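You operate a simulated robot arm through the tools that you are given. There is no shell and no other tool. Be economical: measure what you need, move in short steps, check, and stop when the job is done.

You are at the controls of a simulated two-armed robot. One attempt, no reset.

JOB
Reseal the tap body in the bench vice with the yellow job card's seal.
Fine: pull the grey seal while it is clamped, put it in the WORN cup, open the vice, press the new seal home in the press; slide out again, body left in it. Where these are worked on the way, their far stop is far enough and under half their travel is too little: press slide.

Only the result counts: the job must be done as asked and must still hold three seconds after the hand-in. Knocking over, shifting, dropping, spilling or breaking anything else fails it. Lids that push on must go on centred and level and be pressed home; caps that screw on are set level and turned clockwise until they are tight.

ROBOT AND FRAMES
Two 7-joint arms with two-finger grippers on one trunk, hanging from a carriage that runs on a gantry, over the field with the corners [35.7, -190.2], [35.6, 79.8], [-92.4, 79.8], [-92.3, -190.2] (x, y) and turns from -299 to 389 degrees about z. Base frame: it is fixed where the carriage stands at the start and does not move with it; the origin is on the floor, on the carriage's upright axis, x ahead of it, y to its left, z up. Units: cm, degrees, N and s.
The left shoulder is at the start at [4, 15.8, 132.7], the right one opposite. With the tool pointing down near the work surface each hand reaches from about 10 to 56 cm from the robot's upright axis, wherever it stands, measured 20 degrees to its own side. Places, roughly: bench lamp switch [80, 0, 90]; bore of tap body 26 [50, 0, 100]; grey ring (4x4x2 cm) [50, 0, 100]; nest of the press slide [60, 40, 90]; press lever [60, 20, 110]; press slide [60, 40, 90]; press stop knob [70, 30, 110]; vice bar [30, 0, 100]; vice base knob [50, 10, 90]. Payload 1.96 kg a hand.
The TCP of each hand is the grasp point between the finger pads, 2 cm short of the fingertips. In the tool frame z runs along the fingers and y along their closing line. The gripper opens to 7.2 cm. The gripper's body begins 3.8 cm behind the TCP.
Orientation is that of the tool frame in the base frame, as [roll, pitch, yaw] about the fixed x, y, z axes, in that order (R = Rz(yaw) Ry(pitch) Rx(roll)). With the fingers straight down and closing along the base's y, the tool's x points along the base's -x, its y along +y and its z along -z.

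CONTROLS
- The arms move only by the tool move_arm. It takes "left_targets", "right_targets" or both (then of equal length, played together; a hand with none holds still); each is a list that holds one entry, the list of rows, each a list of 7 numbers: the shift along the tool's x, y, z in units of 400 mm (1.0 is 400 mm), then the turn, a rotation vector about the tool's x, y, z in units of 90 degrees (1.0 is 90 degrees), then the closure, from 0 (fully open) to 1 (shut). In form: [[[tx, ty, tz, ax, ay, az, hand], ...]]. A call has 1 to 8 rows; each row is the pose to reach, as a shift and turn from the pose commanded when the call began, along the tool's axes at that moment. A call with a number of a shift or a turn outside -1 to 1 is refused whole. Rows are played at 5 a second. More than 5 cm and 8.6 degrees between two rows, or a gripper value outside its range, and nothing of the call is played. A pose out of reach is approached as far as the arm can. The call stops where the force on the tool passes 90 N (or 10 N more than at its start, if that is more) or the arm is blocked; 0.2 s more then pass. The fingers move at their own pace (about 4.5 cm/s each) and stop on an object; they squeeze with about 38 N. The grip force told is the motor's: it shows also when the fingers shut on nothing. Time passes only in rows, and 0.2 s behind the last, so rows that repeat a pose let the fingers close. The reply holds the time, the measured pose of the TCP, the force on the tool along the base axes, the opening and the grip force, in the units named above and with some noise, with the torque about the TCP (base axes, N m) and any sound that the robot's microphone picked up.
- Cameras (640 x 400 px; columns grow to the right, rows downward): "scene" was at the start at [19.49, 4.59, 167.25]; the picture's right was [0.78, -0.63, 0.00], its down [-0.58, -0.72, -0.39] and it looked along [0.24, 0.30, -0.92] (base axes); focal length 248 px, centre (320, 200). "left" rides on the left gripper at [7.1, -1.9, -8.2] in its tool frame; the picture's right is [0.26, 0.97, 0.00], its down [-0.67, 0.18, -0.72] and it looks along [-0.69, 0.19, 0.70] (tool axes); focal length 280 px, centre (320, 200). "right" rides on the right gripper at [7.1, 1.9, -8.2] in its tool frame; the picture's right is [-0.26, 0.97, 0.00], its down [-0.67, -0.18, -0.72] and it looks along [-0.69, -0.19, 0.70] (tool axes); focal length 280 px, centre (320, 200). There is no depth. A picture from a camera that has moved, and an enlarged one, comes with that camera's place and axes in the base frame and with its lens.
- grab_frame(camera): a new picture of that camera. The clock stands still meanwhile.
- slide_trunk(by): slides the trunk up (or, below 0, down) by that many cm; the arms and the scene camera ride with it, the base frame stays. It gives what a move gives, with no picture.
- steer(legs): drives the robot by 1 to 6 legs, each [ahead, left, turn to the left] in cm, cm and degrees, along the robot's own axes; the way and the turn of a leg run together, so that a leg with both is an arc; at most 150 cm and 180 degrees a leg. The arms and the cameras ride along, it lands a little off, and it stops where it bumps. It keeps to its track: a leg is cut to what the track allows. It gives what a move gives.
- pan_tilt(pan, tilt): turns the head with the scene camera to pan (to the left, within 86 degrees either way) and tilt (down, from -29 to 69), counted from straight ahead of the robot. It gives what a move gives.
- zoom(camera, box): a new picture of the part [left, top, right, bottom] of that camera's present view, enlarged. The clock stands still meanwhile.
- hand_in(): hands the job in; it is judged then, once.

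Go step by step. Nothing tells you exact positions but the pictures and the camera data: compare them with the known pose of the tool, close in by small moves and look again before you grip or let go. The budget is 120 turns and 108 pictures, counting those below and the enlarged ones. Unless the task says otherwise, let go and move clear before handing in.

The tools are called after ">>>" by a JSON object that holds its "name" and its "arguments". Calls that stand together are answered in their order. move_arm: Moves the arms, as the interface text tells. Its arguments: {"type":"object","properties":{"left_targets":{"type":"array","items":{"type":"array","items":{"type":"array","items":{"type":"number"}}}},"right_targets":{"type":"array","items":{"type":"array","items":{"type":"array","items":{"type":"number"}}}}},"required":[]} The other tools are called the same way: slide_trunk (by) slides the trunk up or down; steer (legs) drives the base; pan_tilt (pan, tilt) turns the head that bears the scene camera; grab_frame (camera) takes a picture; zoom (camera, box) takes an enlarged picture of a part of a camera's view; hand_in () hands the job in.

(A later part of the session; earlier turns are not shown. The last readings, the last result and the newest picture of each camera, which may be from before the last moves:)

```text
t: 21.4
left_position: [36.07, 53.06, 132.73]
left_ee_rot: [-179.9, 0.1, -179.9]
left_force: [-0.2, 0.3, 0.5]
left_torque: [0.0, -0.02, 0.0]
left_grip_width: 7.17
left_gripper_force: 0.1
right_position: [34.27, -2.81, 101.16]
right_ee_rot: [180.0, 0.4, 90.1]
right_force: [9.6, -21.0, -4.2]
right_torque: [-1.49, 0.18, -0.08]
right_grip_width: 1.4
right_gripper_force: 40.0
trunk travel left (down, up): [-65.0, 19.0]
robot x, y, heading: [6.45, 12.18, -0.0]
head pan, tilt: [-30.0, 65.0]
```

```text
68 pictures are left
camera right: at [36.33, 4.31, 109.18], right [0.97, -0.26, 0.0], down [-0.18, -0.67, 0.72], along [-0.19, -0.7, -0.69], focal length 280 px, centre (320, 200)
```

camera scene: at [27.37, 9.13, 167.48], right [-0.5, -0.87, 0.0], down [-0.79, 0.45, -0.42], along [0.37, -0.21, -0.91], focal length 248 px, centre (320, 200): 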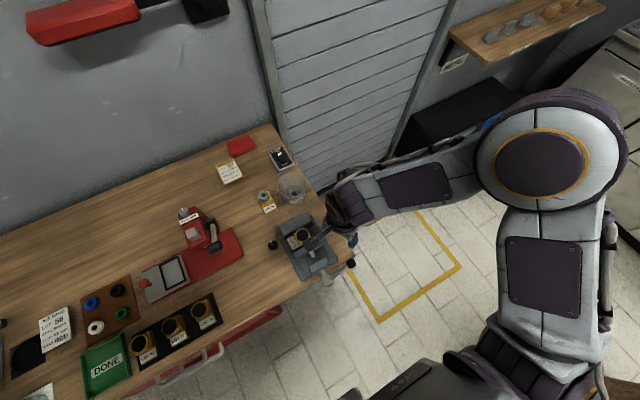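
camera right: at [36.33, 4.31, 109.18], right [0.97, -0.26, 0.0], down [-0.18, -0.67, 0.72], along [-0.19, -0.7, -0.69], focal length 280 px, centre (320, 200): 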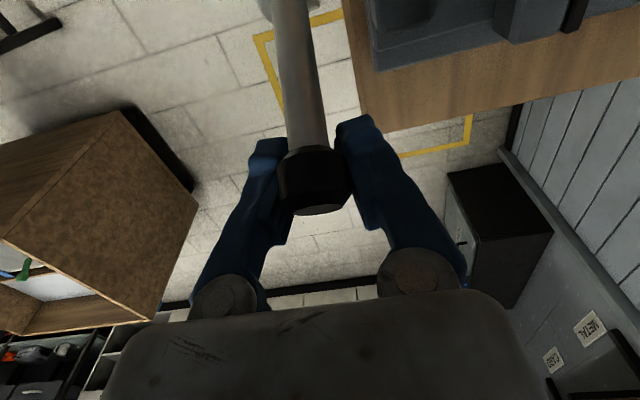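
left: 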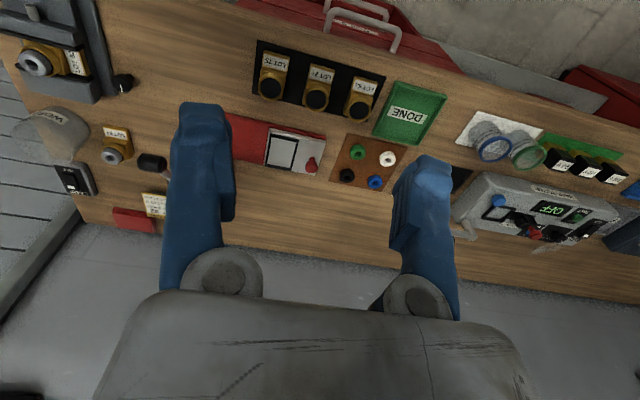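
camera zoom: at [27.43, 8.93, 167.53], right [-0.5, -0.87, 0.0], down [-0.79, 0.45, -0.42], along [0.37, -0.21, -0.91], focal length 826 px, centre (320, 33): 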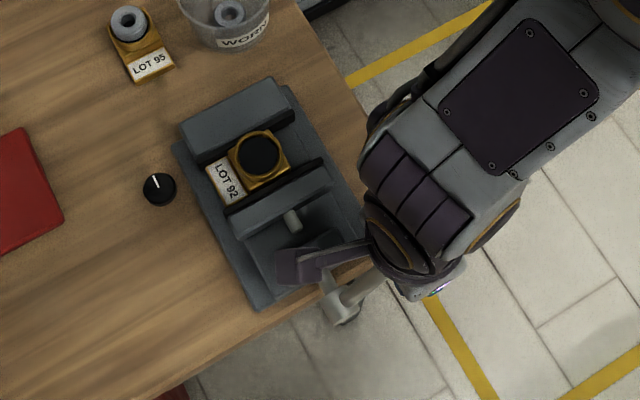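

Grip is sound around the bar under the knob. I continue the arc to about 100°.

>>> {"name": "move_arm", "arguments": {"right_targets": [[[0.0175, 0, -0.0145, 0, 0, 0, 1], [0.038, 0, -0.023, 0, 0, 0, 1], [0.0595, 0, -0.03, 0, 0, 0, 1], [0.0815, 0, -0.035, 0, 0, 0, 1], [0.104, 0, -0.038, 0, 0, 0, 1], [0.126, 0, -0.039, 0, 0, 0, 1], [0.149, 0, -0.038, 0, 0, 0, 1], [0.171, 0, -0.035, 0, 0, 0, 1]]]}}

>>> {"name": "grab_frame", "arguments": {"camera": "right"}}

>>> {"name": "zoom", "arguments": {"camera": "scene", "box": [250, 190, 390, 310]}}

```text
t: 23.2
left_position: [36.08, 53.53, 132.89]
left_ee_rot: [-180.0, -0.1, 180.0]
left_force: [0.6, -0.2, -0.7]
left_torque: [0.0, 0.02, 0.01]
left_grip_width: 7.2
left_gripper_force: 0.0
right_position: [34.25, 4.4, 102.32]
right_ee_rot: [-180.0, -0.1, 90.1]
right_force: [0.0, -0.6, 0.8]
right_torque: [-0.01, -0.02, 0.0]
right_grip_width: 0.02
right_gripper_force: 29.3
trunk travel left (down, up): [-65.0, 19.0]
robot x, y, heading: [6.25, 12.18, 0.2]
head pan, tilt: [-30.0, 65.0]
```

```text
67 pictures are left
camera right: at [36.2, 11.59, 110.52], right [0.97, -0.26, 0.0], down [-0.18, -0.68, 0.71], along [-0.19, -0.69, -0.7], focal length 280 px, centre (320, 200)
```

right: 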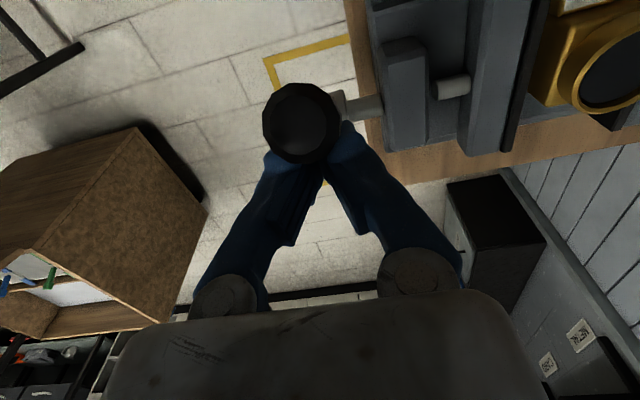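

```text
3.33 times, centred on (320, 250) of scene
camera zoom: at [27.37, 9.13, 167.48], right [-0.5, -0.87, 0.0], down [-0.79, 0.45, -0.42], along [0.37, -0.21, -0.91], focal length 826 px, centre (320, 33)
```

zoom: 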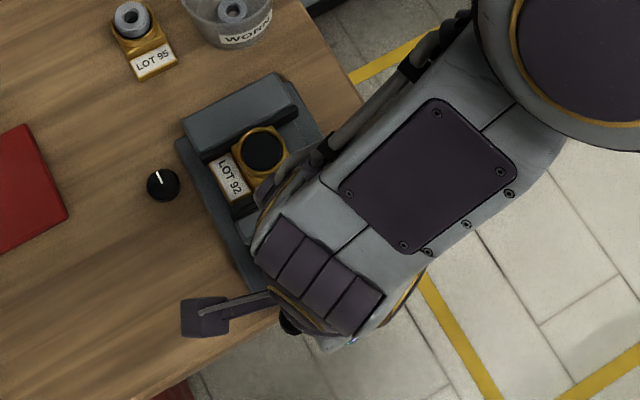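

The fingers slipped off, but the bar swung to about 110° and the jaw has backed off some. I look closer at the gap.

>>> {"name": "zoom", "arguments": {"camera": "right", "box": [340, 0, 640, 180]}}

>>> {"name": "zoom", "arguments": {"camera": "scene", "box": [280, 200, 340, 250]}}

```text
2.13 times, centred on (490, 90) of right
camera zoom: at [36.2, 11.59, 110.52], right [0.97, -0.26, 0.0], down [-0.18, -0.68, 0.71], along [-0.19, -0.69, -0.7], focal length 598 px, centre (-43, 435)
```

zoom: 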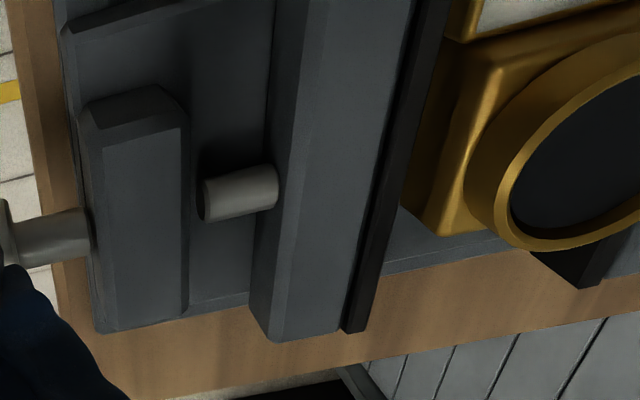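

```text
8.00 times, centred on (310, 225) of scene
camera zoom: at [27.37, 9.13, 167.48], right [-0.5, -0.87, 0.0], down [-0.79, 0.45, -0.42], along [0.37, -0.21, -0.91], focal length 1983 px, centre (400, 0)
```

zoom: 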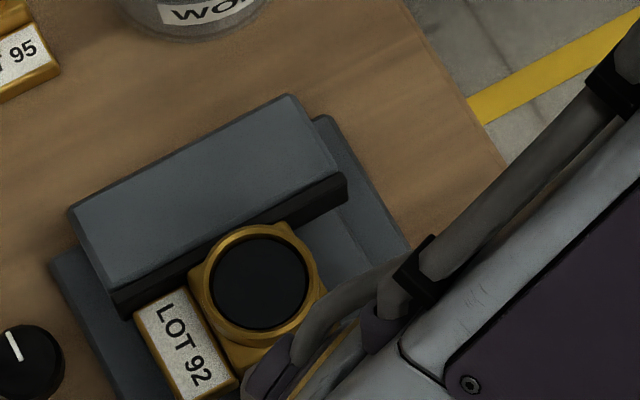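

There is a visible gap at the moving jaw. I push the bar farther with closed fingers to widen it.

>>> {"name": "move_arm", "arguments": {"right_targets": [[[0.02, 0, 0, 0, 0, 0, 1], [0.045, 0, 0.005, 0, 0, 0, 1], [0.07, 0, 0.015, 0, 0, 0, 1], [0.095, 0, 0.03, 0, 0, 0, 1]]]}}

>>> {"name": "grab_frame", "arguments": {"camera": "right"}}

```text
t: 24.2
left_position: [35.86, 53.4, 132.79]
left_ee_rot: [180.0, 0.1, -179.9]
left_force: [-0.3, -0.1, -0.8]
left_torque: [-0.02, 0.02, 0.02]
left_grip_width: 7.21
left_gripper_force: 0.1
right_position: [34.3, 8.4, 101.15]
right_ee_rot: [179.9, -0.1, 90.1]
right_force: [0.3, 1.2, -0.3]
right_torque: [-0.01, 0.03, -0.02]
right_grip_width: 0.01
right_gripper_force: 29.6
trunk travel left (down, up): [-65.0, 19.0]
robot x, y, heading: [6.64, 12.1, -0.0]
head pan, tilt: [-30.0, 65.0]
```

```text
63 pictures are left
camera right: at [36.22, 15.41, 109.39], right [0.97, -0.26, 0.0], down [-0.18, -0.68, 0.71], along [-0.19, -0.69, -0.7], focal length 280 px, centre (320, 200)
```

right: 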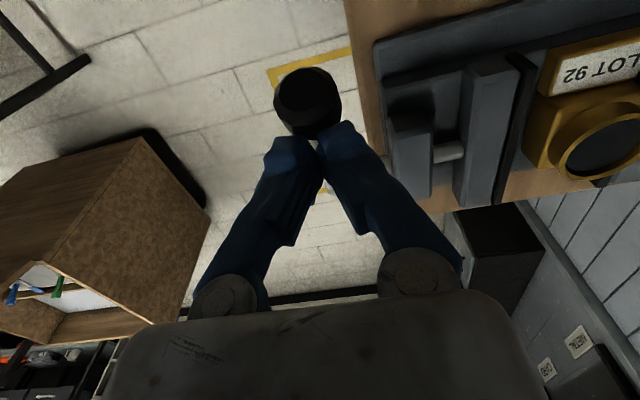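

The bar is at about 140° now. I push on down to the stop.

>>> {"name": "move_arm", "arguments": {"right_targets": [[[0.02, 0, 0.02, 0, 0, 0, 1], [0.035, 0, 0.05, 0, 0, 0, 1], [0.045, 0, 0.085, 0, 0, 0, 1], [0.05, 0, 0.12, 0, 0, 0, 1]]]}}

>>> {"name": "grab_frame", "arguments": {"camera": "right"}}

```text
t: 24.6
left_position: [36.08, 52.97, 132.73]
left_ee_rot: [-179.7, 0.0, -180.0]
left_force: [-0.7, 0.1, -0.7]
left_torque: [0.02, 0.01, 0.01]
left_grip_width: 7.19
left_gripper_force: 0.0
right_position: [34.38, 8.53, 100.79]
right_ee_rot: [179.9, 0.3, 90.0]
right_force: [-11.5, -19.0, 77.6]
right_torque: [0.07, 0.19, 0.25]
right_grip_width: 0.58
right_gripper_force: 29.9
trunk travel left (down, up): [-65.0, 19.0]
robot x, y, heading: [6.4, 12.08, 0.0]
head pan, tilt: [-30.0, 65.0]
stopped in row 2 (right hand): the force on the tool passed its limit at 119 N (the readings are from after the stop); the commanded pose is now the measured one
```

```text
62 pictures are left
camera right: at [36.35, 15.63, 108.96], right [0.97, -0.26, 0.0], down [-0.18, -0.67, 0.72], along [-0.19, -0.7, -0.69], focal length 280 px, centre (320, 200)
```

right: 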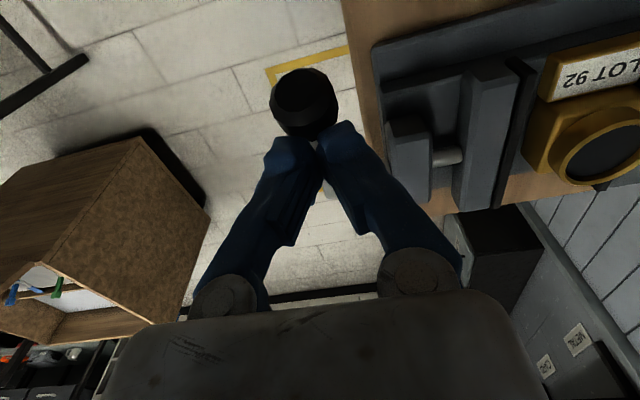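

The bar hit its open stop (~140°); the vice is open. I raise the hand, turn back to yaw 180 and go above the body.

>>> {"name": "move_arm", "arguments": {"right_targets": [[[0, 0, -0.07, 0, 0, -0.05, 1], [0, 0, -0.15, 0, 0, -0.14, 0.5], [0, 0.03, -0.23, 0, 0, -0.23, 0.2], [-0.03, 0.1, -0.26, 0, 0, -0.32, 0.1], [-0.06, 0.17, -0.26, 0, 0, -0.41, 0.1], [-0.09, 0.24, -0.26, 0, 0, -0.5, 0.1], [-0.12, 0.3, -0.26, 0, 0, -0.59, 0.1], [-0.1425, 0.36, -0.26, 0, 0, -0.68, 0.1]]]}}

>>> {"name": "move_arm", "arguments": {"right_targets": [[[0, 0, 0, 0, 0, -0.08, 0.1], [0, 0, 0, 0, 0, -0.16, 0.1], [0, 0, 0, 0, 0, -0.24, 0.1], [0, 0, 0, 0, 0, -0.32, 0.1]]]}}

>>> {"name": "grab_frame", "arguments": {"camera": "right"}}

```text
t: 26.4
left_position: [35.92, 53.4, 132.8]
left_ee_rot: [-179.9, 0.0, -179.9]
left_force: [-0.4, 0.0, -0.1]
left_torque: [-0.03, -0.03, -0.02]
left_grip_width: 7.23
left_gripper_force: 0.0
right_position: [48.66, 3.34, 110.69]
right_ee_rot: [-179.9, 0.0, 151.5]
right_force: [0.7, 0.2, 0.5]
right_torque: [0.01, 0.01, -0.02]
right_grip_width: 6.48
right_gripper_force: 0.0
trunk travel left (down, up): [-65.0, 19.0]
robot x, y, heading: [5.9, 11.9, 0.1]
head pan, tilt: [-30.0, 65.0]
```

```text
t: 27.4
left_position: [35.97, 53.45, 132.87]
left_ee_rot: [180.0, 0.1, -179.9]
left_force: [0.2, 0.1, 0.4]
left_torque: [0.04, 0.04, -0.01]
left_grip_width: 7.2
left_gripper_force: 0.0
right_position: [48.74, 3.47, 110.78]
right_ee_rot: [-179.9, 0.0, -179.9]
right_force: [0.7, 0.0, -0.4]
right_torque: [-0.04, -0.02, 0.01]
right_grip_width: 6.5
right_gripper_force: 0.0
trunk travel left (down, up): [-65.0, 19.0]
robot x, y, heading: [6.41, 12.02, 0.1]
head pan, tilt: [-30.0, 65.0]
```

```text
61 pictures are left
camera right: at [41.6, 5.3, 119.12], right [0.26, 0.97, 0.0], down [0.67, -0.18, 0.72], along [0.69, -0.19, -0.7], focal length 280 px, centre (320, 200)
```

right: 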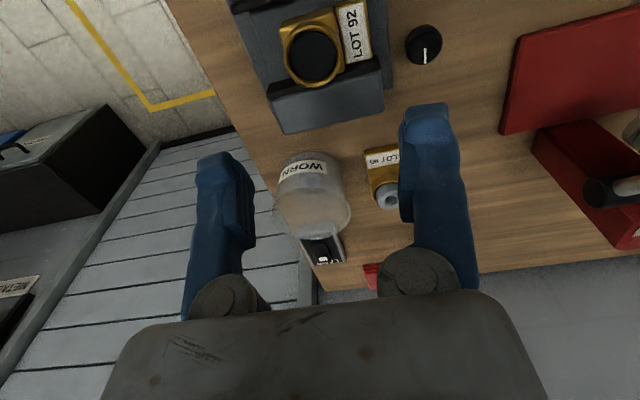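

Above the body again. I zoom to measure body shape and yaw.

>>> {"name": "zoom", "arguments": {"camera": "right", "box": [230, 0, 410, 130]}}

>>> {"name": "zoom", "arguments": {"camera": "left", "box": [0, 0, 200, 160]}}

```text
3.08 times, centred on (320, 65) of right
camera zoom: at [41.6, 5.3, 119.12], right [0.26, 0.97, 0.0], down [0.67, -0.18, 0.72], along [0.69, -0.19, -0.7], focal length 863 px, centre (320, 615)
```

zoom: 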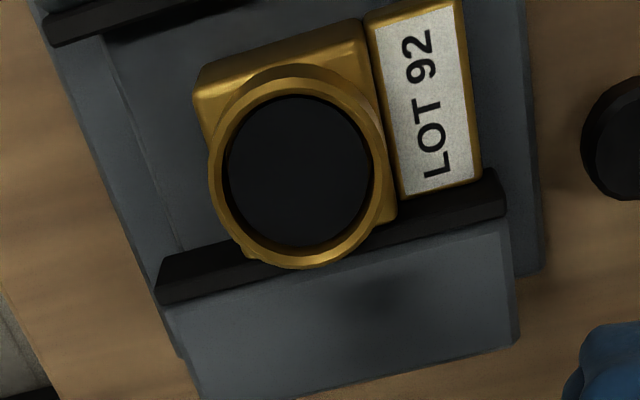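

```text
2.50 times, centred on (100, 80) of left
camera zoom: at [28.83, 51.51, 140.94], right [-0.26, 0.96, 0.0], down [0.67, 0.18, 0.72], along [0.69, 0.19, -0.7], focal length 701 px, centre (870, 500)
```

zoom: 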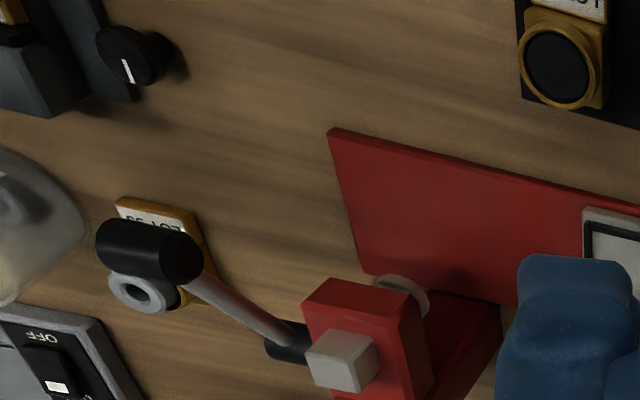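

The body sits square (yaw ≈0) with its bore at (48.8, 3.0). I lower around the collar with the fingers open.

>>> {"name": "move_arm", "arguments": {"right_targets": [[[0, -0.0125, 0.1, 0, 0, 0, 0], [0, -0.0125, 0.2, 0, 0, 0, 0], [0, -0.0125, 0.28, 0, 0, 0, 0], [0, -0.0125, 0.305, 0, 0, 0, 0]]]}}

>>> {"name": "grab_frame", "arguments": {"camera": "right"}}

```text
t: 28.4
left_position: [35.98, 53.46, 132.75]
left_ee_rot: [-179.9, 0.1, -179.9]
left_force: [0.5, -0.1, 0.7]
left_torque: [0.02, -0.03, 0.01]
left_grip_width: 7.18
left_gripper_force: 0.0
right_position: [48.75, 2.79, 98.67]
right_ee_rot: [-179.9, 0.0, -179.9]
right_force: [0.0, -0.7, 0.1]
right_torque: [-0.01, 0.0, -0.03]
right_grip_width: 7.2
right_gripper_force: 0.0
trunk travel left (down, up): [-65.0, 19.0]
robot x, y, heading: [6.4, 11.83, 0.0]
head pan, tilt: [-30.0, 65.0]
```

```text
58 pictures are left
camera right: at [41.61, 4.68, 106.92], right [0.26, 0.97, 0.0], down [0.67, -0.18, 0.72], along [0.69, -0.19, -0.7], focal length 280 px, centre (320, 200)
```

right: 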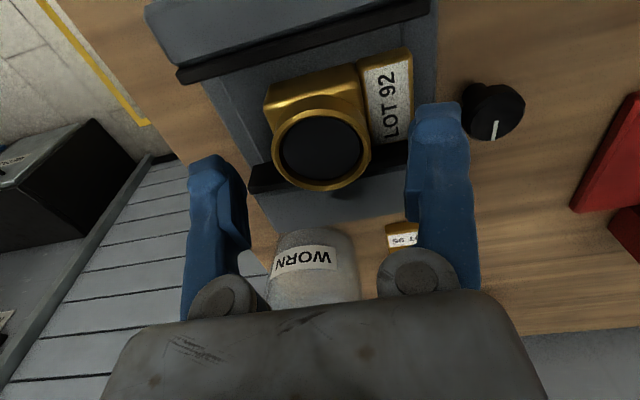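

Collar top is at z≈96.5; I lower 1.1 cm more, checking for contact.

>>> {"name": "move_arm", "arguments": {"right_targets": [[[0, 0, 0.014, 0, 0, 0, 0], [0, 0, 0.028, 0, 0, 0, 0]]]}}

>>> {"name": "zoom", "arguments": {"camera": "right", "box": [180, 60, 480, 250]}}

```text
t: 29.0
left_position: [35.96, 53.43, 132.79]
left_ee_rot: [179.9, 0.1, -179.9]
left_force: [0.5, 0.0, -0.1]
left_torque: [0.04, 0.01, 0.01]
left_grip_width: 7.21
left_gripper_force: 0.1
right_position: [48.63, 2.76, 97.58]
right_ee_rot: [-180.0, 0.0, -179.9]
right_force: [0.3, 0.5, -0.1]
right_torque: [0.01, 0.03, 0.0]
right_grip_width: 7.21
right_gripper_force: 0.2
trunk travel left (down, up): [-65.0, 19.0]
robot x, y, heading: [6.32, 11.96, 0.0]
head pan, tilt: [-30.0, 65.0]
```

```text
2.11 times, centred on (330, 155) of right
camera zoom: at [41.57, 4.61, 105.82], right [0.26, 0.97, 0.0], down [0.67, -0.18, 0.72], along [0.69, -0.19, -0.7], focal length 590 px, centre (299, 295)
```

zoom: 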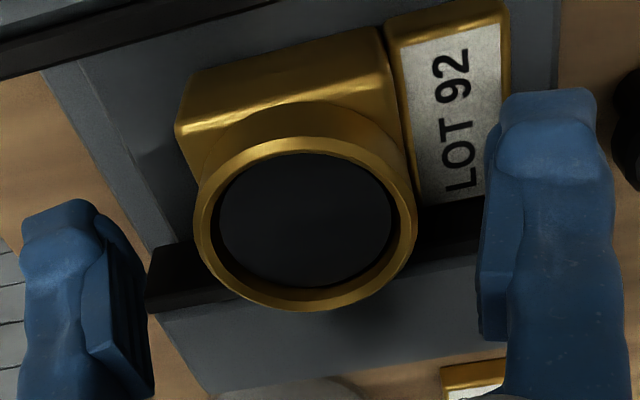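

No contact with the plate; the collar sits centred between the fingers. I close on it.

>>> {"name": "move_arm", "arguments": {"right_targets": [[[0, 0.003, 0, 0, 0, 0, 0.2], [0, 0.003, 0, 0, 0, 0, 0.35], [0, 0.003, 0, 0, 0, 0, 0.6], [0, 0.003, 0, 0, 0, 0, 1], [0, 0.003, 0, 0, 0, 0, 1], [0, 0.003, 0, 0, 0, 0, 1]]]}}

>>> {"name": "zoom", "arguments": {"camera": "right", "box": [180, 60, 480, 250]}}

```text
t: 30.4
left_position: [35.95, 53.37, 132.79]
left_ee_rot: [-180.0, 0.0, -179.9]
left_force: [0.4, -0.5, 0.1]
left_torque: [0.0, -0.01, 0.01]
left_grip_width: 7.19
left_gripper_force: 0.0
right_position: [48.63, 2.85, 97.5]
right_ee_rot: [-179.9, 0.0, -179.9]
right_force: [-0.4, -0.9, -0.2]
right_torque: [-0.06, -0.01, -0.02]
right_grip_width: 4.33
right_gripper_force: 37.9
trunk travel left (down, up): [-65.0, 19.0]
robot x, y, heading: [5.99, 11.92, -0.1]
head pan, tilt: [-30.0, 65.0]
```

```text
2.11 times, centred on (330, 155) of right
camera zoom: at [41.56, 4.74, 105.8], right [0.26, 0.97, 0.0], down [0.67, -0.18, 0.72], along [0.69, -0.19, -0.7], focal length 590 px, centre (299, 295)
```

zoom: 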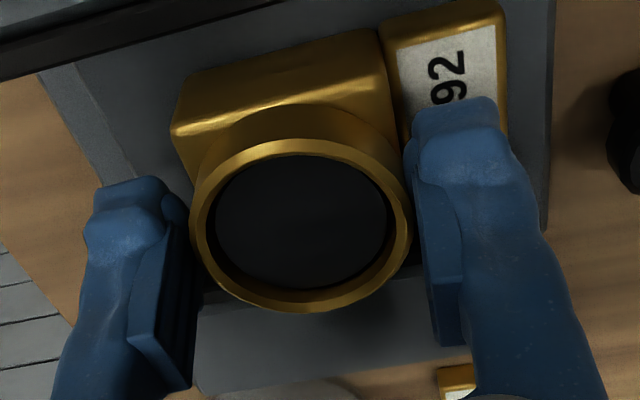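

Collar gripped at 4.33 cm. I lift gently and check.

>>> {"name": "move_arm", "arguments": {"right_targets": [[[0, 0, -0.02, 0, 0, 0, 1], [0, 0, -0.06, 0, 0, 0, 1], [0, 0, -0.13, 0, 0, 0, 1], [0, 0, -0.22, 0, 0, 0, 1], [0, 0, -0.31, 0, 0, 0, 1]]]}}

>>> {"name": "grab_frame", "arguments": {"camera": "right"}}

```text
t: 31.6
left_position: [36.09, 53.49, 132.85]
left_ee_rot: [180.0, 0.1, -180.0]
left_force: [-0.5, 0.8, -0.1]
left_torque: [-0.04, -0.01, -0.03]
left_grip_width: 7.22
left_gripper_force: 0.1
right_position: [48.63, 2.96, 110.04]
right_ee_rot: [-179.9, 0.0, -179.9]
right_force: [0.6, -0.4, -3.2]
right_torque: [-0.02, 0.02, -0.03]
right_grip_width: 4.31
right_gripper_force: 38.2
trunk travel left (down, up): [-65.0, 19.0]
robot x, y, heading: [6.41, 12.07, 0.2]
head pan, tilt: [-30.0, 65.0]
```

```text
55 pictures are left
camera right: at [41.6, 4.89, 118.27], right [0.26, 0.97, 0.0], down [0.67, -0.18, 0.72], along [0.69, -0.19, -0.7], focal length 280 px, centre (320, 200)
```

right: 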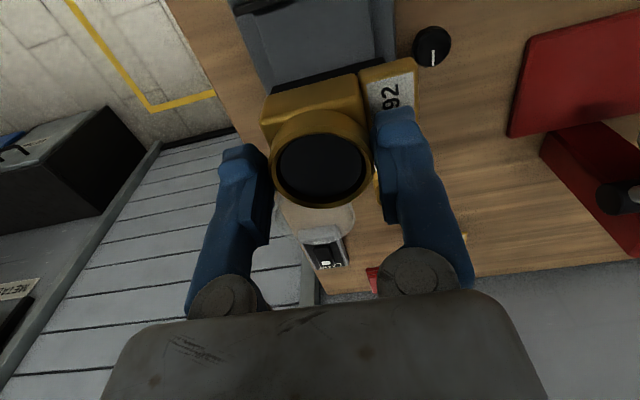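

The body is held level. I raise it, then drive left 44 and ahead 10 to bring the nest within the right hand's reach.

>>> {"name": "move_arm", "arguments": {"right_targets": [[[0, 0, -0.1, 0, 0, 0, 1], [0, 0, -0.2, 0, 0, 0, 1]]]}}

>>> {"name": "steer", "arguments": {"legs": [[0, 44, 0], [10, 0, 0]]}}

>>> {"name": "grab_frame", "arguments": {"camera": "scene"}}

```text
t: 32.2
left_position: [36.04, 53.41, 132.74]
left_ee_rot: [180.0, 0.0, -179.9]
left_force: [-0.1, -1.1, 0.0]
left_torque: [-0.01, 0.02, 0.01]
left_grip_width: 7.2
left_gripper_force: 0.0
right_position: [48.83, 2.82, 118.11]
right_ee_rot: [-179.9, -0.2, -179.9]
right_force: [0.1, 0.3, -3.4]
right_torque: [-0.03, 0.02, 0.01]
right_grip_width: 4.29
right_gripper_force: 37.7
trunk travel left (down, up): [-65.0, 19.0]
robot x, y, heading: [6.42, 11.86, -0.1]
head pan, tilt: [-30.0, 65.0]
```

```text
t: 35.6
left_position: [46.37, 96.12, 132.78]
left_ee_rot: [179.9, 0.0, 179.7]
left_force: [0.3, -0.3, 0.5]
left_torque: [0.0, 0.0, 0.0]
left_grip_width: 7.17
left_gripper_force: 0.0
right_position: [58.92, 45.51, 117.97]
right_ee_rot: [-180.0, 0.0, 179.5]
right_force: [0.3, 0.2, -3.2]
right_torque: [0.0, 0.01, -0.03]
right_grip_width: 4.3
right_gripper_force: 37.9
trunk travel left (down, up): [-65.0, 19.0]
robot x, y, heading: [16.46, 55.13, -0.4]
head pan, tilt: [-30.0, 65.0]
```

```text
54 pictures are left
camera scene: at [37.4, 51.94, 167.48], right [-0.51, -0.86, 0.0], down [-0.78, 0.46, -0.42], along [0.36, -0.21, -0.91], focal length 248 px, centre (320, 200)
```

scene: 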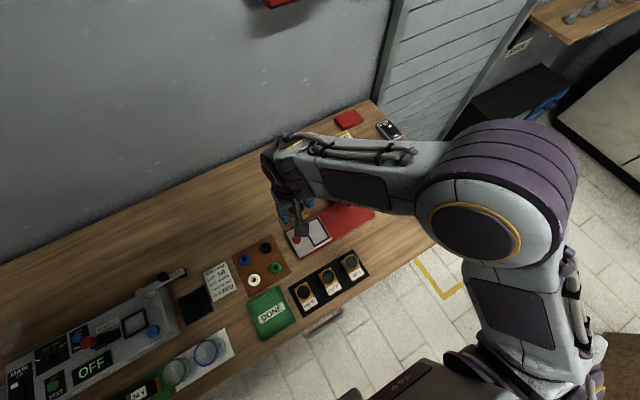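

I turn the body 90° (label to come toward the front) well above the bench.

>>> {"name": "move_arm", "arguments": {"right_targets": [[[0, 0, 0, 0, 0, -0.09, 1], [0, 0, 0, 0, 0, -0.18, 1], [0, 0, 0, 0, 0, -0.27, 1], [0, 0, 0, 0, 0, -0.36, 1], [0, 0, 0, 0, 0, -0.45, 1], [0, 0, 0, 0, 0, -0.54, 1], [0, 0, 0, 0, 0, -0.63, 1], [0, 0, 0, 0, 0, -0.72, 1]]]}}

>>> {"name": "move_arm", "arguments": {"right_targets": [[[0, 0, 0, 0, 0, -0.07, 1], [0, 0, 0, 0, 0, -0.14, 1], [0, 0, 0, 0, 0, -0.21, 1], [0, 0, 0, 0, 0, -0.275, 1]]]}}

>>> {"name": "grab_frame", "arguments": {"camera": "right"}}

>>> {"name": "zoom", "arguments": {"camera": "scene", "box": [230, 150, 400, 290]}}

```text
t: 37.4
left_position: [46.34, 96.2, 132.82]
left_ee_rot: [179.9, 0.0, 179.6]
left_force: [0.3, -0.6, 0.7]
left_torque: [-0.02, 0.0, -0.02]
left_grip_width: 7.19
left_gripper_force: 0.1
right_position: [58.84, 45.43, 118.07]
right_ee_rot: [180.0, -0.1, -115.3]
right_force: [-0.3, -1.0, -3.6]
right_torque: [0.0, -0.04, -0.03]
right_grip_width: 4.33
right_gripper_force: 38.2
trunk travel left (down, up): [-65.0, 19.0]
robot x, y, heading: [16.13, 54.87, -0.5]
head pan, tilt: [-30.0, 65.0]
```

```text
t: 38.4
left_position: [46.41, 96.16, 132.78]
left_ee_rot: [180.0, 0.0, 179.6]
left_force: [-0.1, -0.6, -0.1]
left_torque: [-0.02, 0.0, -0.02]
left_grip_width: 7.2
left_gripper_force: 0.2
right_position: [58.82, 45.54, 118.09]
right_ee_rot: [180.0, -0.1, -90.6]
right_force: [0.5, 0.3, -2.2]
right_torque: [-0.01, -0.01, -0.04]
right_grip_width: 4.32
right_gripper_force: 38.3
trunk travel left (down, up): [-65.0, 19.0]
robot x, y, heading: [16.5, 55.08, -0.4]
head pan, tilt: [-30.0, 65.0]
```

```text
53 pictures are left
camera right: at [56.87, 38.42, 126.23], right [-0.96, 0.27, 0.0], down [0.19, 0.67, 0.71], along [0.2, 0.69, -0.7], focal length 280 px, centre (320, 200)
```

right: 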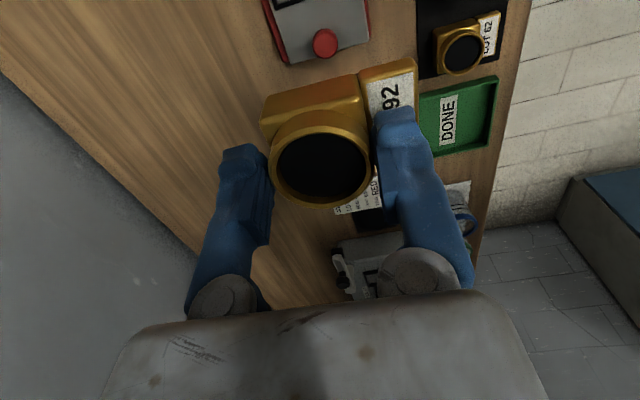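

```text
2.86 times, centred on (315, 220) of scene
camera zoom: at [37.39, 51.94, 167.47], right [-0.51, -0.86, 0.0], down [-0.78, 0.46, -0.42], along [0.36, -0.21, -0.91], focal length 708 px, centre (334, 143)
```

zoom: 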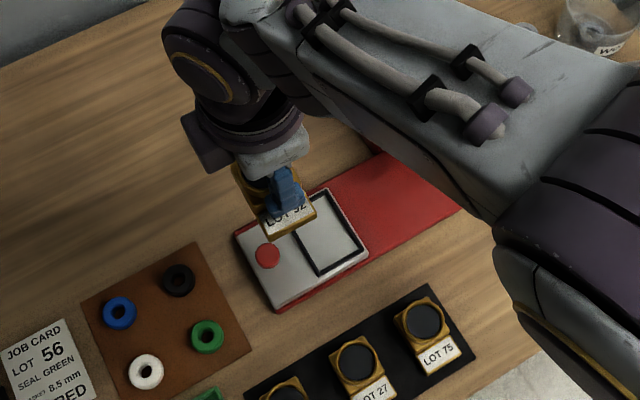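

Body is turned, label to the front. I move over the nest estimate (bore toward the back) and descend part way to compare.

>>> {"name": "move_arm", "arguments": {"right_targets": [[[0.05, -0.025, 0.03, 0, 0, 0, 1], [0.1, -0.05, 0.1, 0, 0, 0, 1], [0.11, -0.05, 0.2, 0, 0, 0, 1], [0.11, -0.05, 0.3, 0, 0, 0, 1], [0.11, -0.05, 0.38, 0, 0, 0, 1]]]}}

>>> {"name": "zoom", "arguments": {"camera": "scene", "box": [250, 160, 400, 280]}}

>>> {"name": "grab_frame", "arguments": {"camera": "right"}}

```text
t: 39.6
left_position: [46.46, 96.3, 132.85]
left_ee_rot: [179.9, 0.0, 179.6]
left_force: [0.5, -1.4, 0.6]
left_torque: [-0.01, 0.01, 0.0]
left_grip_width: 7.19
left_gripper_force: 0.0
right_position: [60.97, 40.8, 102.63]
right_ee_rot: [180.0, -0.1, -90.8]
right_force: [0.6, -0.3, -3.0]
right_torque: [-0.03, -0.04, 0.0]
right_grip_width: 4.31
right_gripper_force: 37.8
trunk travel left (down, up): [-65.0, 19.0]
robot x, y, heading: [16.2, 54.76, -0.3]
head pan, tilt: [-30.0, 65.0]
```

```text
3.33 times, centred on (325, 220) of scene
camera zoom: at [37.39, 51.95, 167.48], right [-0.51, -0.86, 0.0], down [-0.78, 0.46, -0.42], along [0.36, -0.21, -0.91], focal length 826 px, centre (303, 133)
```

zoom: 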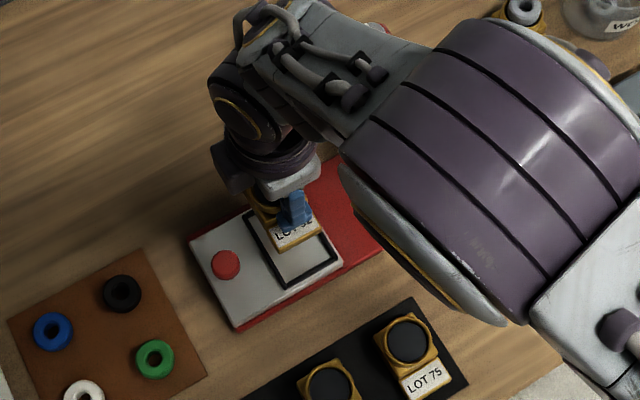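

```text
50 pictures are left
camera right: at [59.0, 33.7, 110.85], right [-0.96, 0.28, 0.0], down [0.19, 0.67, 0.71], along [0.2, 0.69, -0.7], focal length 280 px, centre (320, 200)
```

right: 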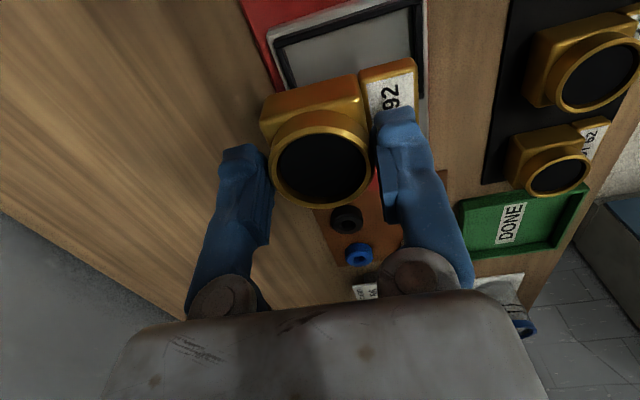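

The hand camera sees the nest well: it spans about x 54.7–63.1, y 38.1–44.1. I shift 7 mm forward-edgeward and lower 3.3 cm to compare closely.

>>> {"name": "move_arm", "arguments": {"right_targets": [[[0, 0.0185, 0.04, 0, 0, 0, 1], [0, 0.0185, 0.083, 0, 0, 0, 1]]]}}

>>> {"name": "zoom", "arguments": {"camera": "right", "box": [220, 0, 470, 180]}}

>>> {"name": "zoom", "arguments": {"camera": "scene", "box": [290, 190, 360, 250]}}

```text
t: 40.2
left_position: [46.31, 96.33, 132.86]
left_ee_rot: [180.0, 0.0, 179.7]
left_force: [0.5, 0.1, -0.6]
left_torque: [0.02, -0.01, -0.04]
left_grip_width: 7.21
left_gripper_force: 0.1
right_position: [60.07, 40.83, 99.42]
right_ee_rot: [-180.0, -0.1, -90.8]
right_force: [-0.5, -0.1, -3.5]
right_torque: [-0.01, -0.04, -0.03]
right_grip_width: 4.31
right_gripper_force: 37.9
trunk travel left (down, up): [-65.0, 19.0]
robot x, y, heading: [16.29, 54.91, -0.2]
head pan, tilt: [-30.0, 65.0]
```

```text
2.22 times, centred on (345, 90) of right
camera zoom: at [58.04, 33.81, 107.68], right [-0.96, 0.28, 0.0], down [0.19, 0.67, 0.71], along [0.2, 0.69, -0.7], focal length 623 px, centre (264, 444)
```

zoom: 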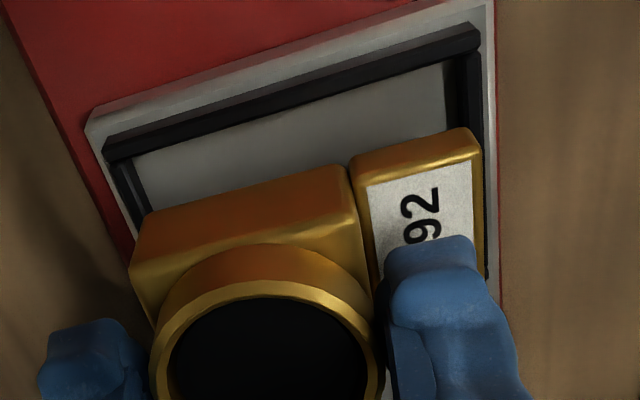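

```text
6.67 times, centred on (325, 220) of scene
camera zoom: at [37.39, 51.95, 167.47], right [-0.51, -0.86, 0.0], down [-0.78, 0.46, -0.42], along [0.36, -0.21, -0.91], focal length 1653 px, centre (287, 67)
```

zoom: 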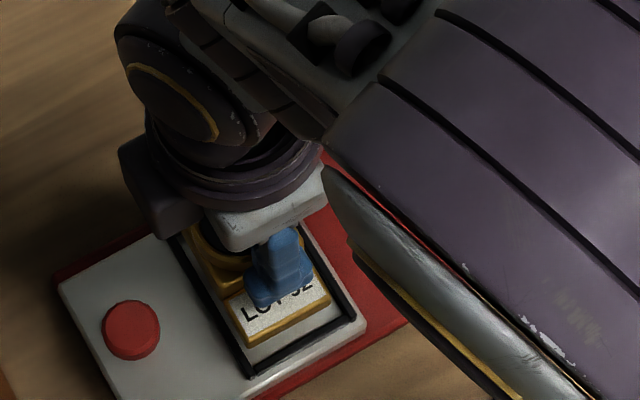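

Body and nest nearly align; I shift 2.5 mm back, fix the small yaw, lower 1.2 cm and look again.

>>> {"name": "move_arm", "arguments": {"right_targets": [[[0, -0.006, 0.015, 0, 0, -0.008, 1], [0, -0.006, 0.03, 0, 0, -0.008, 1]]]}}

>>> {"name": "zoom", "arguments": {"camera": "right", "box": [220, 20, 470, 200]}}

>>> {"name": "zoom", "arguments": {"camera": "scene", "box": [300, 205, 350, 245]}}

```text
t: 40.8
left_position: [46.48, 96.19, 132.81]
left_ee_rot: [180.0, 0.0, 179.6]
left_force: [-0.3, -0.7, 0.9]
left_torque: [-0.01, 0.02, -0.01]
left_grip_width: 7.18
left_gripper_force: 0.1
right_position: [60.27, 41.06, 98.3]
right_ee_rot: [-180.0, -0.1, -90.0]
right_force: [0.5, 0.3, -3.2]
right_torque: [-0.01, -0.02, 0.0]
right_grip_width: 4.33
right_gripper_force: 37.6
trunk travel left (down, up): [-65.0, 19.0]
robot x, y, heading: [16.25, 54.78, -0.4]
head pan, tilt: [-30.0, 65.0]
```

```text
2.22 times, centred on (345, 110) of right
camera zoom: at [58.42, 33.85, 106.52], right [-0.96, 0.26, 0.0], down [0.18, 0.67, 0.71], along [0.19, 0.69, -0.7], focal length 623 px, centre (264, 400)
```

zoom: 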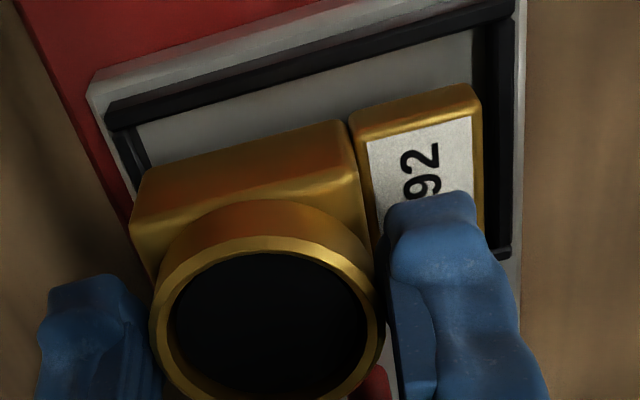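

```text
10.00 times, centred on (325, 225) of scene
camera zoom: at [37.39, 51.94, 167.47], right [-0.51, -0.86, 0.0], down [-0.78, 0.46, -0.42], along [0.36, -0.21, -0.91], focal length 2479 px, centre (270, -50)
```

zoom: 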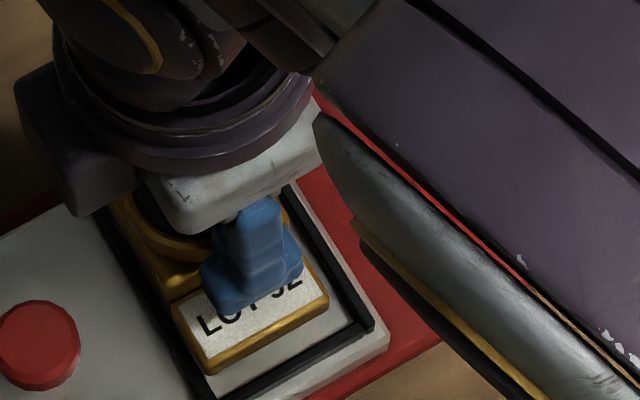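

Alignment looks within 2 mm. I nudge 1.5 mm back and lower in small steps, watching the force.

>>> {"name": "move_arm", "arguments": {"right_targets": [[[0, -0.004, 0.01, 0, 0, 0, 1], [-0.002, -0.004, 0.02, 0, 0, 0, 1], [-0.002, -0.004, 0.03, 0, 0, 0, 1]]]}}

>>> {"name": "zoom", "arguments": {"camera": "right", "box": [220, 20, 470, 200]}}

```text
t: 41.6
left_position: [46.5, 96.06, 132.76]
left_ee_rot: [-179.9, 0.1, 179.5]
left_force: [-0.7, 0.0, -0.6]
left_torque: [0.04, -0.02, 0.02]
left_grip_width: 7.19
left_gripper_force: 0.0
right_position: [60.3, 40.99, 97.01]
right_ee_rot: [180.0, -0.3, -90.2]
right_force: [-1.2, -6.7, 0.5]
right_torque: [-0.35, 0.13, 0.16]
right_grip_width: 4.29
right_gripper_force: 37.7
trunk travel left (down, up): [-65.0, 19.0]
robot x, y, heading: [16.35, 55.25, -0.1]
head pan, tilt: [-30.0, 65.0]
```

```text
2.22 times, centred on (345, 110) of right
camera zoom: at [58.46, 33.82, 105.27], right [-0.96, 0.27, 0.0], down [0.19, 0.68, 0.71], along [0.19, 0.69, -0.7], focal length 623 px, centre (264, 400)
```

zoom: 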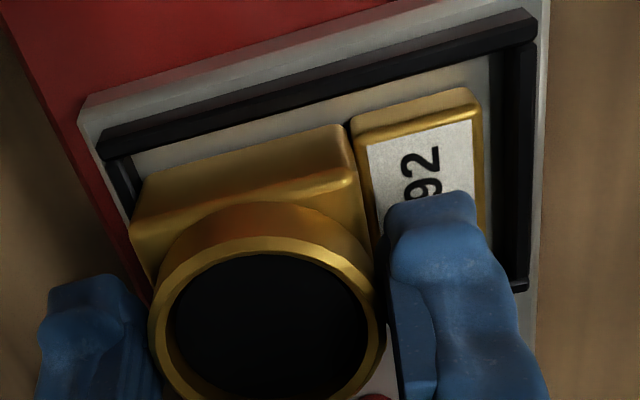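

Contact on the +y rim. I lift slightly, shift 3 mm toward -y, and lower again.

>>> {"name": "move_arm", "arguments": {"right_targets": [[[0, 0, -0.012, 0, 0, 0, 1], [0.0075, 0.002, -0.012, 0, 0, 0, 1], [0.0075, 0.002, 0, 0, 0, 0, 1], [0.0075, 0.002, 0.01, 0, 0, 0, 1]]]}}

>>> {"name": "zoom", "arguments": {"camera": "right", "box": [220, 20, 470, 200]}}

```text
t: 42.6
left_position: [46.36, 96.1, 132.81]
left_ee_rot: [-179.9, 0.0, 179.5]
left_force: [-0.2, -1.2, 0.0]
left_torque: [0.01, 0.03, -0.05]
left_grip_width: 7.23
left_gripper_force: 0.0
right_position: [60.28, 40.88, 96.98]
right_ee_rot: [180.0, -0.1, -90.1]
right_force: [-12.1, 2.0, 33.0]
right_torque: [-0.65, 0.29, -0.1]
right_grip_width: 4.31
right_gripper_force: 37.8
trunk travel left (down, up): [-65.0, 19.0]
robot x, y, heading: [16.23, 54.87, -0.6]
head pan, tilt: [-30.0, 65.0]
```

```text
2.22 times, centred on (345, 110) of right
camera zoom: at [58.44, 33.75, 105.18], right [-0.96, 0.26, 0.0], down [0.18, 0.68, 0.71], along [0.19, 0.69, -0.7], focal length 623 px, centre (264, 400)
```

zoom: 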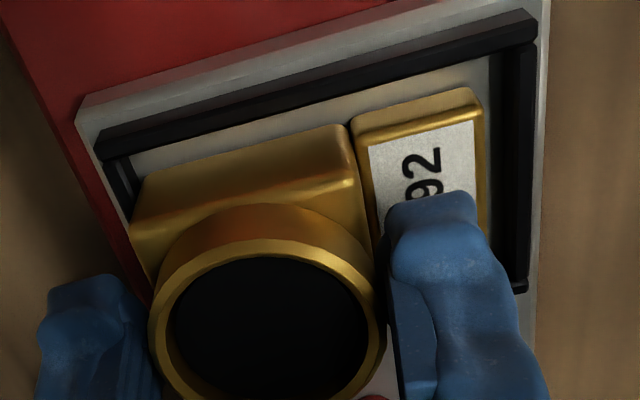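

It seems to bear on the back (+x) rim. I lift, shift 3 mm toward the front, and lower again.

>>> {"name": "move_arm", "arguments": {"right_targets": [[[0, 0, -0.02, 0, 0, 0, 1], [0, 0.0075, -0.02, 0, 0, 0, 1], [0, 0.0075, -0.005, 0, 0, 0, 1], [0, 0.0075, 0.005, 0, 0, 0, 1]]]}}

>>> {"name": "zoom", "arguments": {"camera": "right", "box": [220, 20, 470, 200]}}

>>> {"name": "zoom", "arguments": {"camera": "scene", "box": [300, 205, 350, 245]}}

```text
t: 43.6
left_position: [46.31, 96.08, 132.87]
left_ee_rot: [180.0, 0.1, 179.6]
left_force: [0.3, 0.1, -0.7]
left_torque: [0.01, -0.01, 0.0]
left_grip_width: 7.21
left_gripper_force: 0.1
right_position: [60.16, 40.79, 96.86]
right_ee_rot: [-180.0, -0.2, -90.2]
right_force: [-13.6, 1.3, 42.6]
right_torque: [0.09, 0.35, 0.04]
right_grip_width: 4.37
right_gripper_force: 38.0
trunk travel left (down, up): [-65.0, 19.0]
robot x, y, heading: [16.18, 55.22, -0.7]
head pan, tilt: [-30.0, 65.0]
```

```text
2.22 times, centred on (345, 110) of right
camera zoom: at [58.28, 33.71, 104.94], right [-0.96, 0.26, 0.0], down [0.18, 0.68, 0.71], along [0.19, 0.69, -0.7], focal length 623 px, centre (264, 400)
```

zoom: 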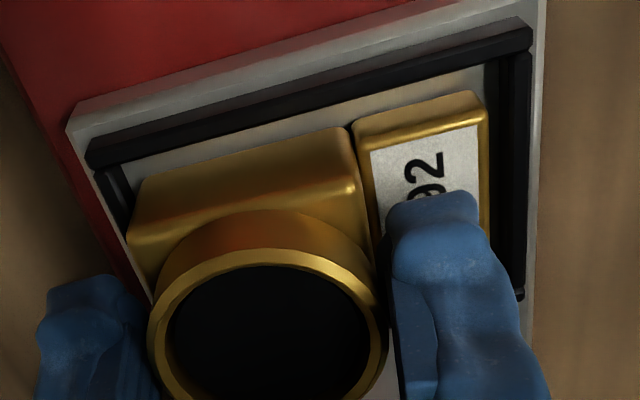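

```text
10.00 times, centred on (325, 225) of scene
camera zoom: at [37.38, 51.91, 167.57], right [-0.51, -0.86, 0.0], down [-0.78, 0.46, -0.42], along [0.36, -0.21, -0.91], focal length 2479 px, centre (270, -50)
```

zoom: 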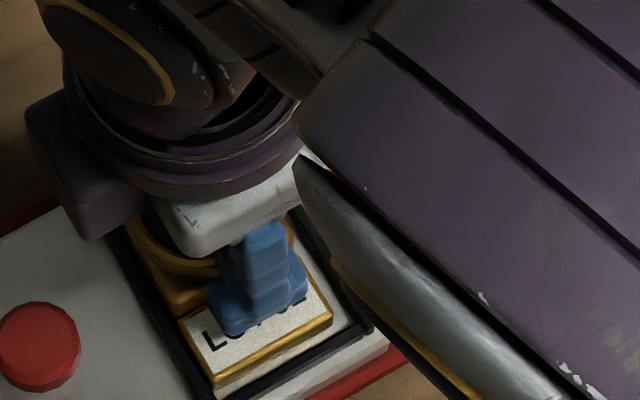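

It bears at z 96.9 and looks inside the rims. I ease the load and test sideways play to confirm it is captured.

>>> {"name": "move_arm", "arguments": {"right_targets": [[[0, 0, -0.006, 0, 0, 0, 1], [-0.012, 0, -0.006, 0, 0, 0, 1], [-0.012, 0, -0.006, 0, 0, 0, 1]]]}}

>>> {"name": "move_arm", "arguments": {"right_targets": [[[0.012, 0, 0, 0, 0, 0, 1], [0.025, 0, 0, 0, 0, 0, 1], [0.025, 0, 0, 0, 0, 0, 1]]]}}

```text
t: 44.4
left_position: [46.48, 96.15, 132.66]
left_ee_rot: [-179.9, 0.0, 179.6]
left_force: [-0.2, -1.3, 0.3]
left_torque: [0.01, -0.01, 0.02]
left_grip_width: 7.21
left_gripper_force: 0.0
right_position: [60.04, 40.97, 96.71]
right_ee_rot: [179.9, -0.3, -90.2]
right_force: [2.1, -13.0, -6.8]
right_torque: [-0.59, -0.25, 0.44]
right_grip_width: 4.3
right_gripper_force: 37.9
trunk travel left (down, up): [-65.0, 19.0]
robot x, y, heading: [16.05, 54.51, -0.4]
head pan, tilt: [-30.0, 65.0]
```

```text
t: 45.2
left_position: [46.32, 96.22, 132.75]
left_ee_rot: [180.0, 0.1, 179.6]
left_force: [0.0, 0.5, 0.1]
left_torque: [0.01, -0.01, 0.02]
left_grip_width: 7.2
left_gripper_force: 0.1
right_position: [59.92, 40.33, 96.73]
right_ee_rot: [180.0, 0.0, -90.1]
right_force: [0.1, 2.1, -3.1]
right_torque: [0.0, 0.01, -0.06]
right_grip_width: 4.31
right_gripper_force: 38.4
trunk travel left (down, up): [-65.0, 19.0]
robot x, y, heading: [16.34, 55.01, -0.5]
head pan, tilt: [-30.0, 65.0]
```

Now it hangs free at z 96.7, so it has passed the rims: +y wall at 41.0. I centre it and lower on to the floor.

>>> {"name": "move_arm", "arguments": {"right_targets": [[[-0.006, 0, 0.006, 0, 0, 0, 1], [-0.006, 0, 0.012, 0, 0, 0, 1], [-0.006, 0, 0.018, 0, 0, 0, 1]]]}}

>>> {"name": "zoom", "arguments": {"camera": "right", "box": [220, 20, 470, 200]}}

```text
t: 46.0
left_position: [46.26, 96.05, 132.78]
left_ee_rot: [-179.9, 0.0, 179.5]
left_force: [0.2, 0.1, 0.2]
left_torque: [0.0, -0.04, -0.02]
left_grip_width: 7.18
left_gripper_force: 0.0
right_position: [60.12, 40.34, 96.49]
right_ee_rot: [-179.9, -0.2, -90.1]
right_force: [-17.2, 0.1, 52.4]
right_torque: [-0.02, 0.44, -0.05]
right_grip_width: 4.3
right_gripper_force: 38.1
trunk travel left (down, up): [-65.0, 19.0]
robot x, y, heading: [16.3, 54.99, -0.5]
head pan, tilt: [-30.0, 65.0]
stopped in row 3 (right hand): the force on the tool passed its limit at 99 N (the readings are from after the stop); the commanded pose is now the measured one
```

```text
2.22 times, centred on (345, 110) of right
camera zoom: at [58.25, 33.26, 104.75], right [-0.96, 0.26, 0.0], down [0.18, 0.68, 0.71], along [0.19, 0.69, -0.7], focal length 623 px, centre (264, 400)
```

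zoom: 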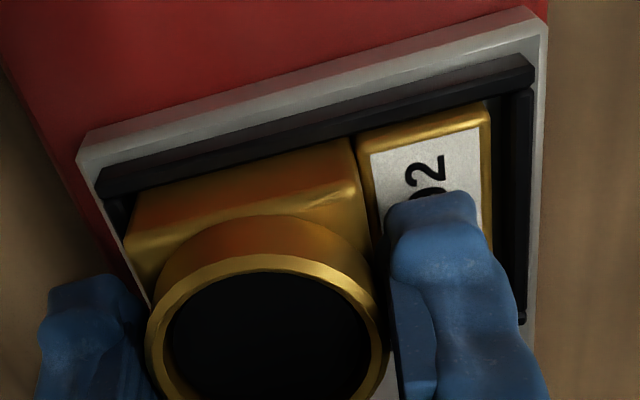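

Torque and view hint at slight bearing on the back rim. I lift 6 mm, shift 3 mm to the front and 2.5 mm to +y, then lower softly.

>>> {"name": "move_arm", "arguments": {"right_targets": [[[0, 0, -0.018, 0, 0, 0, 1], [-0.006, 0.0075, -0.018, 0, 0, 0, 1], [-0.006, 0.0075, -0.009, 0, 0, 0, 1], [-0.006, 0.0075, 0, 0, 0, 0, 1], [-0.006, 0.0075, 0.004, 0, 0, 0, 1]]]}}

>>> {"name": "zoom", "arguments": {"camera": "right", "box": [220, 20, 470, 200]}}

```text
t: 47.4
left_position: [46.41, 95.92, 132.81]
left_ee_rot: [-179.9, 0.0, 179.5]
left_force: [-0.1, -0.7, -0.1]
left_torque: [0.02, 0.02, 0.02]
left_grip_width: 7.18
left_gripper_force: 0.0
right_position: [59.91, 40.67, 96.51]
right_ee_rot: [-179.8, -0.1, -90.0]
right_force: [-17.0, 2.7, 52.5]
right_torque: [-0.12, 0.47, -0.04]
right_grip_width: 4.31
right_gripper_force: 38.2
trunk travel left (down, up): [-65.0, 19.0]
robot x, y, heading: [16.3, 54.94, -0.4]
head pan, tilt: [-30.0, 65.0]
stopped in row 5 (right hand): the force on the tool passed its limit at 94 N (the readings are from after the stop); the commanded pose is now the measured one
```

```text
2.22 times, centred on (345, 110) of right
camera zoom: at [58.0, 33.6, 104.69], right [-0.97, 0.26, 0.0], down [0.18, 0.68, 0.72], along [0.19, 0.69, -0.7], focal length 623 px, centre (264, 400)
```

zoom: 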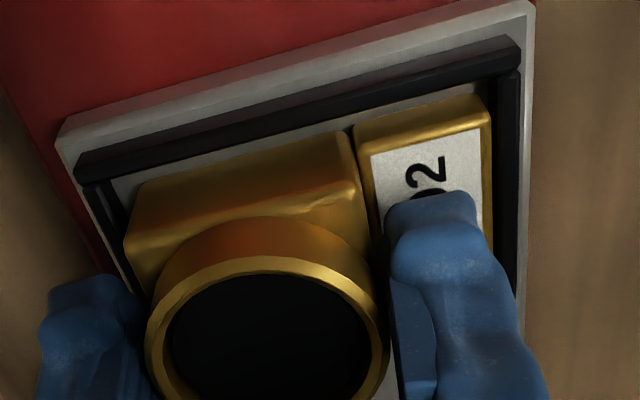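

Same bearing height at a different spot: this is the nest floor, with clear floor visible around the body. I release and rise.

>>> {"name": "move_arm", "arguments": {"right_targets": [[[0, 0, -0.003, 0, 0, 0, 1], [0, 0, -0.003, 0, 0, 0, 0.7], [0, 0, -0.003, 0, 0, 0, 0.3], [0, 0, -0.003, 0, 0, 0, 0.1], [0, 0, -0.05, 0, 0, 0, 0.1], [0, 0, -0.15, 0, 0, 0, 0.1], [0, 0, -0.26, 0, 0, 0, 0.1]]]}}

>>> {"name": "grab_frame", "arguments": {"camera": "right"}}

```text
t: 49.0
left_position: [46.48, 96.12, 132.82]
left_ee_rot: [-180.0, 0.0, 179.5]
left_force: [-0.4, -0.7, 0.8]
left_torque: [-0.01, -0.03, -0.01]
left_grip_width: 7.17
left_gripper_force: 0.0
right_position: [59.73, 40.75, 106.61]
right_ee_rot: [-179.8, 0.0, -90.0]
right_force: [-0.6, 0.1, 0.5]
right_torque: [0.01, -0.03, 0.02]
right_grip_width: 6.46
right_gripper_force: 0.0
trunk travel left (down, up): [-65.0, 19.0]
robot x, y, heading: [16.42, 55.22, -0.6]
head pan, tilt: [-30.0, 65.0]
```

```text
39 pictures are left
camera right: at [57.81, 33.56, 114.97], right [-0.97, 0.26, 0.0], down [0.18, 0.67, 0.72], along [0.19, 0.69, -0.7], focal length 280 px, centre (320, 200)
```

right: 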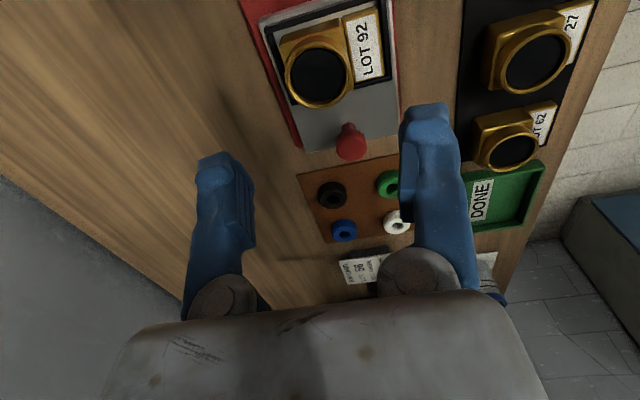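

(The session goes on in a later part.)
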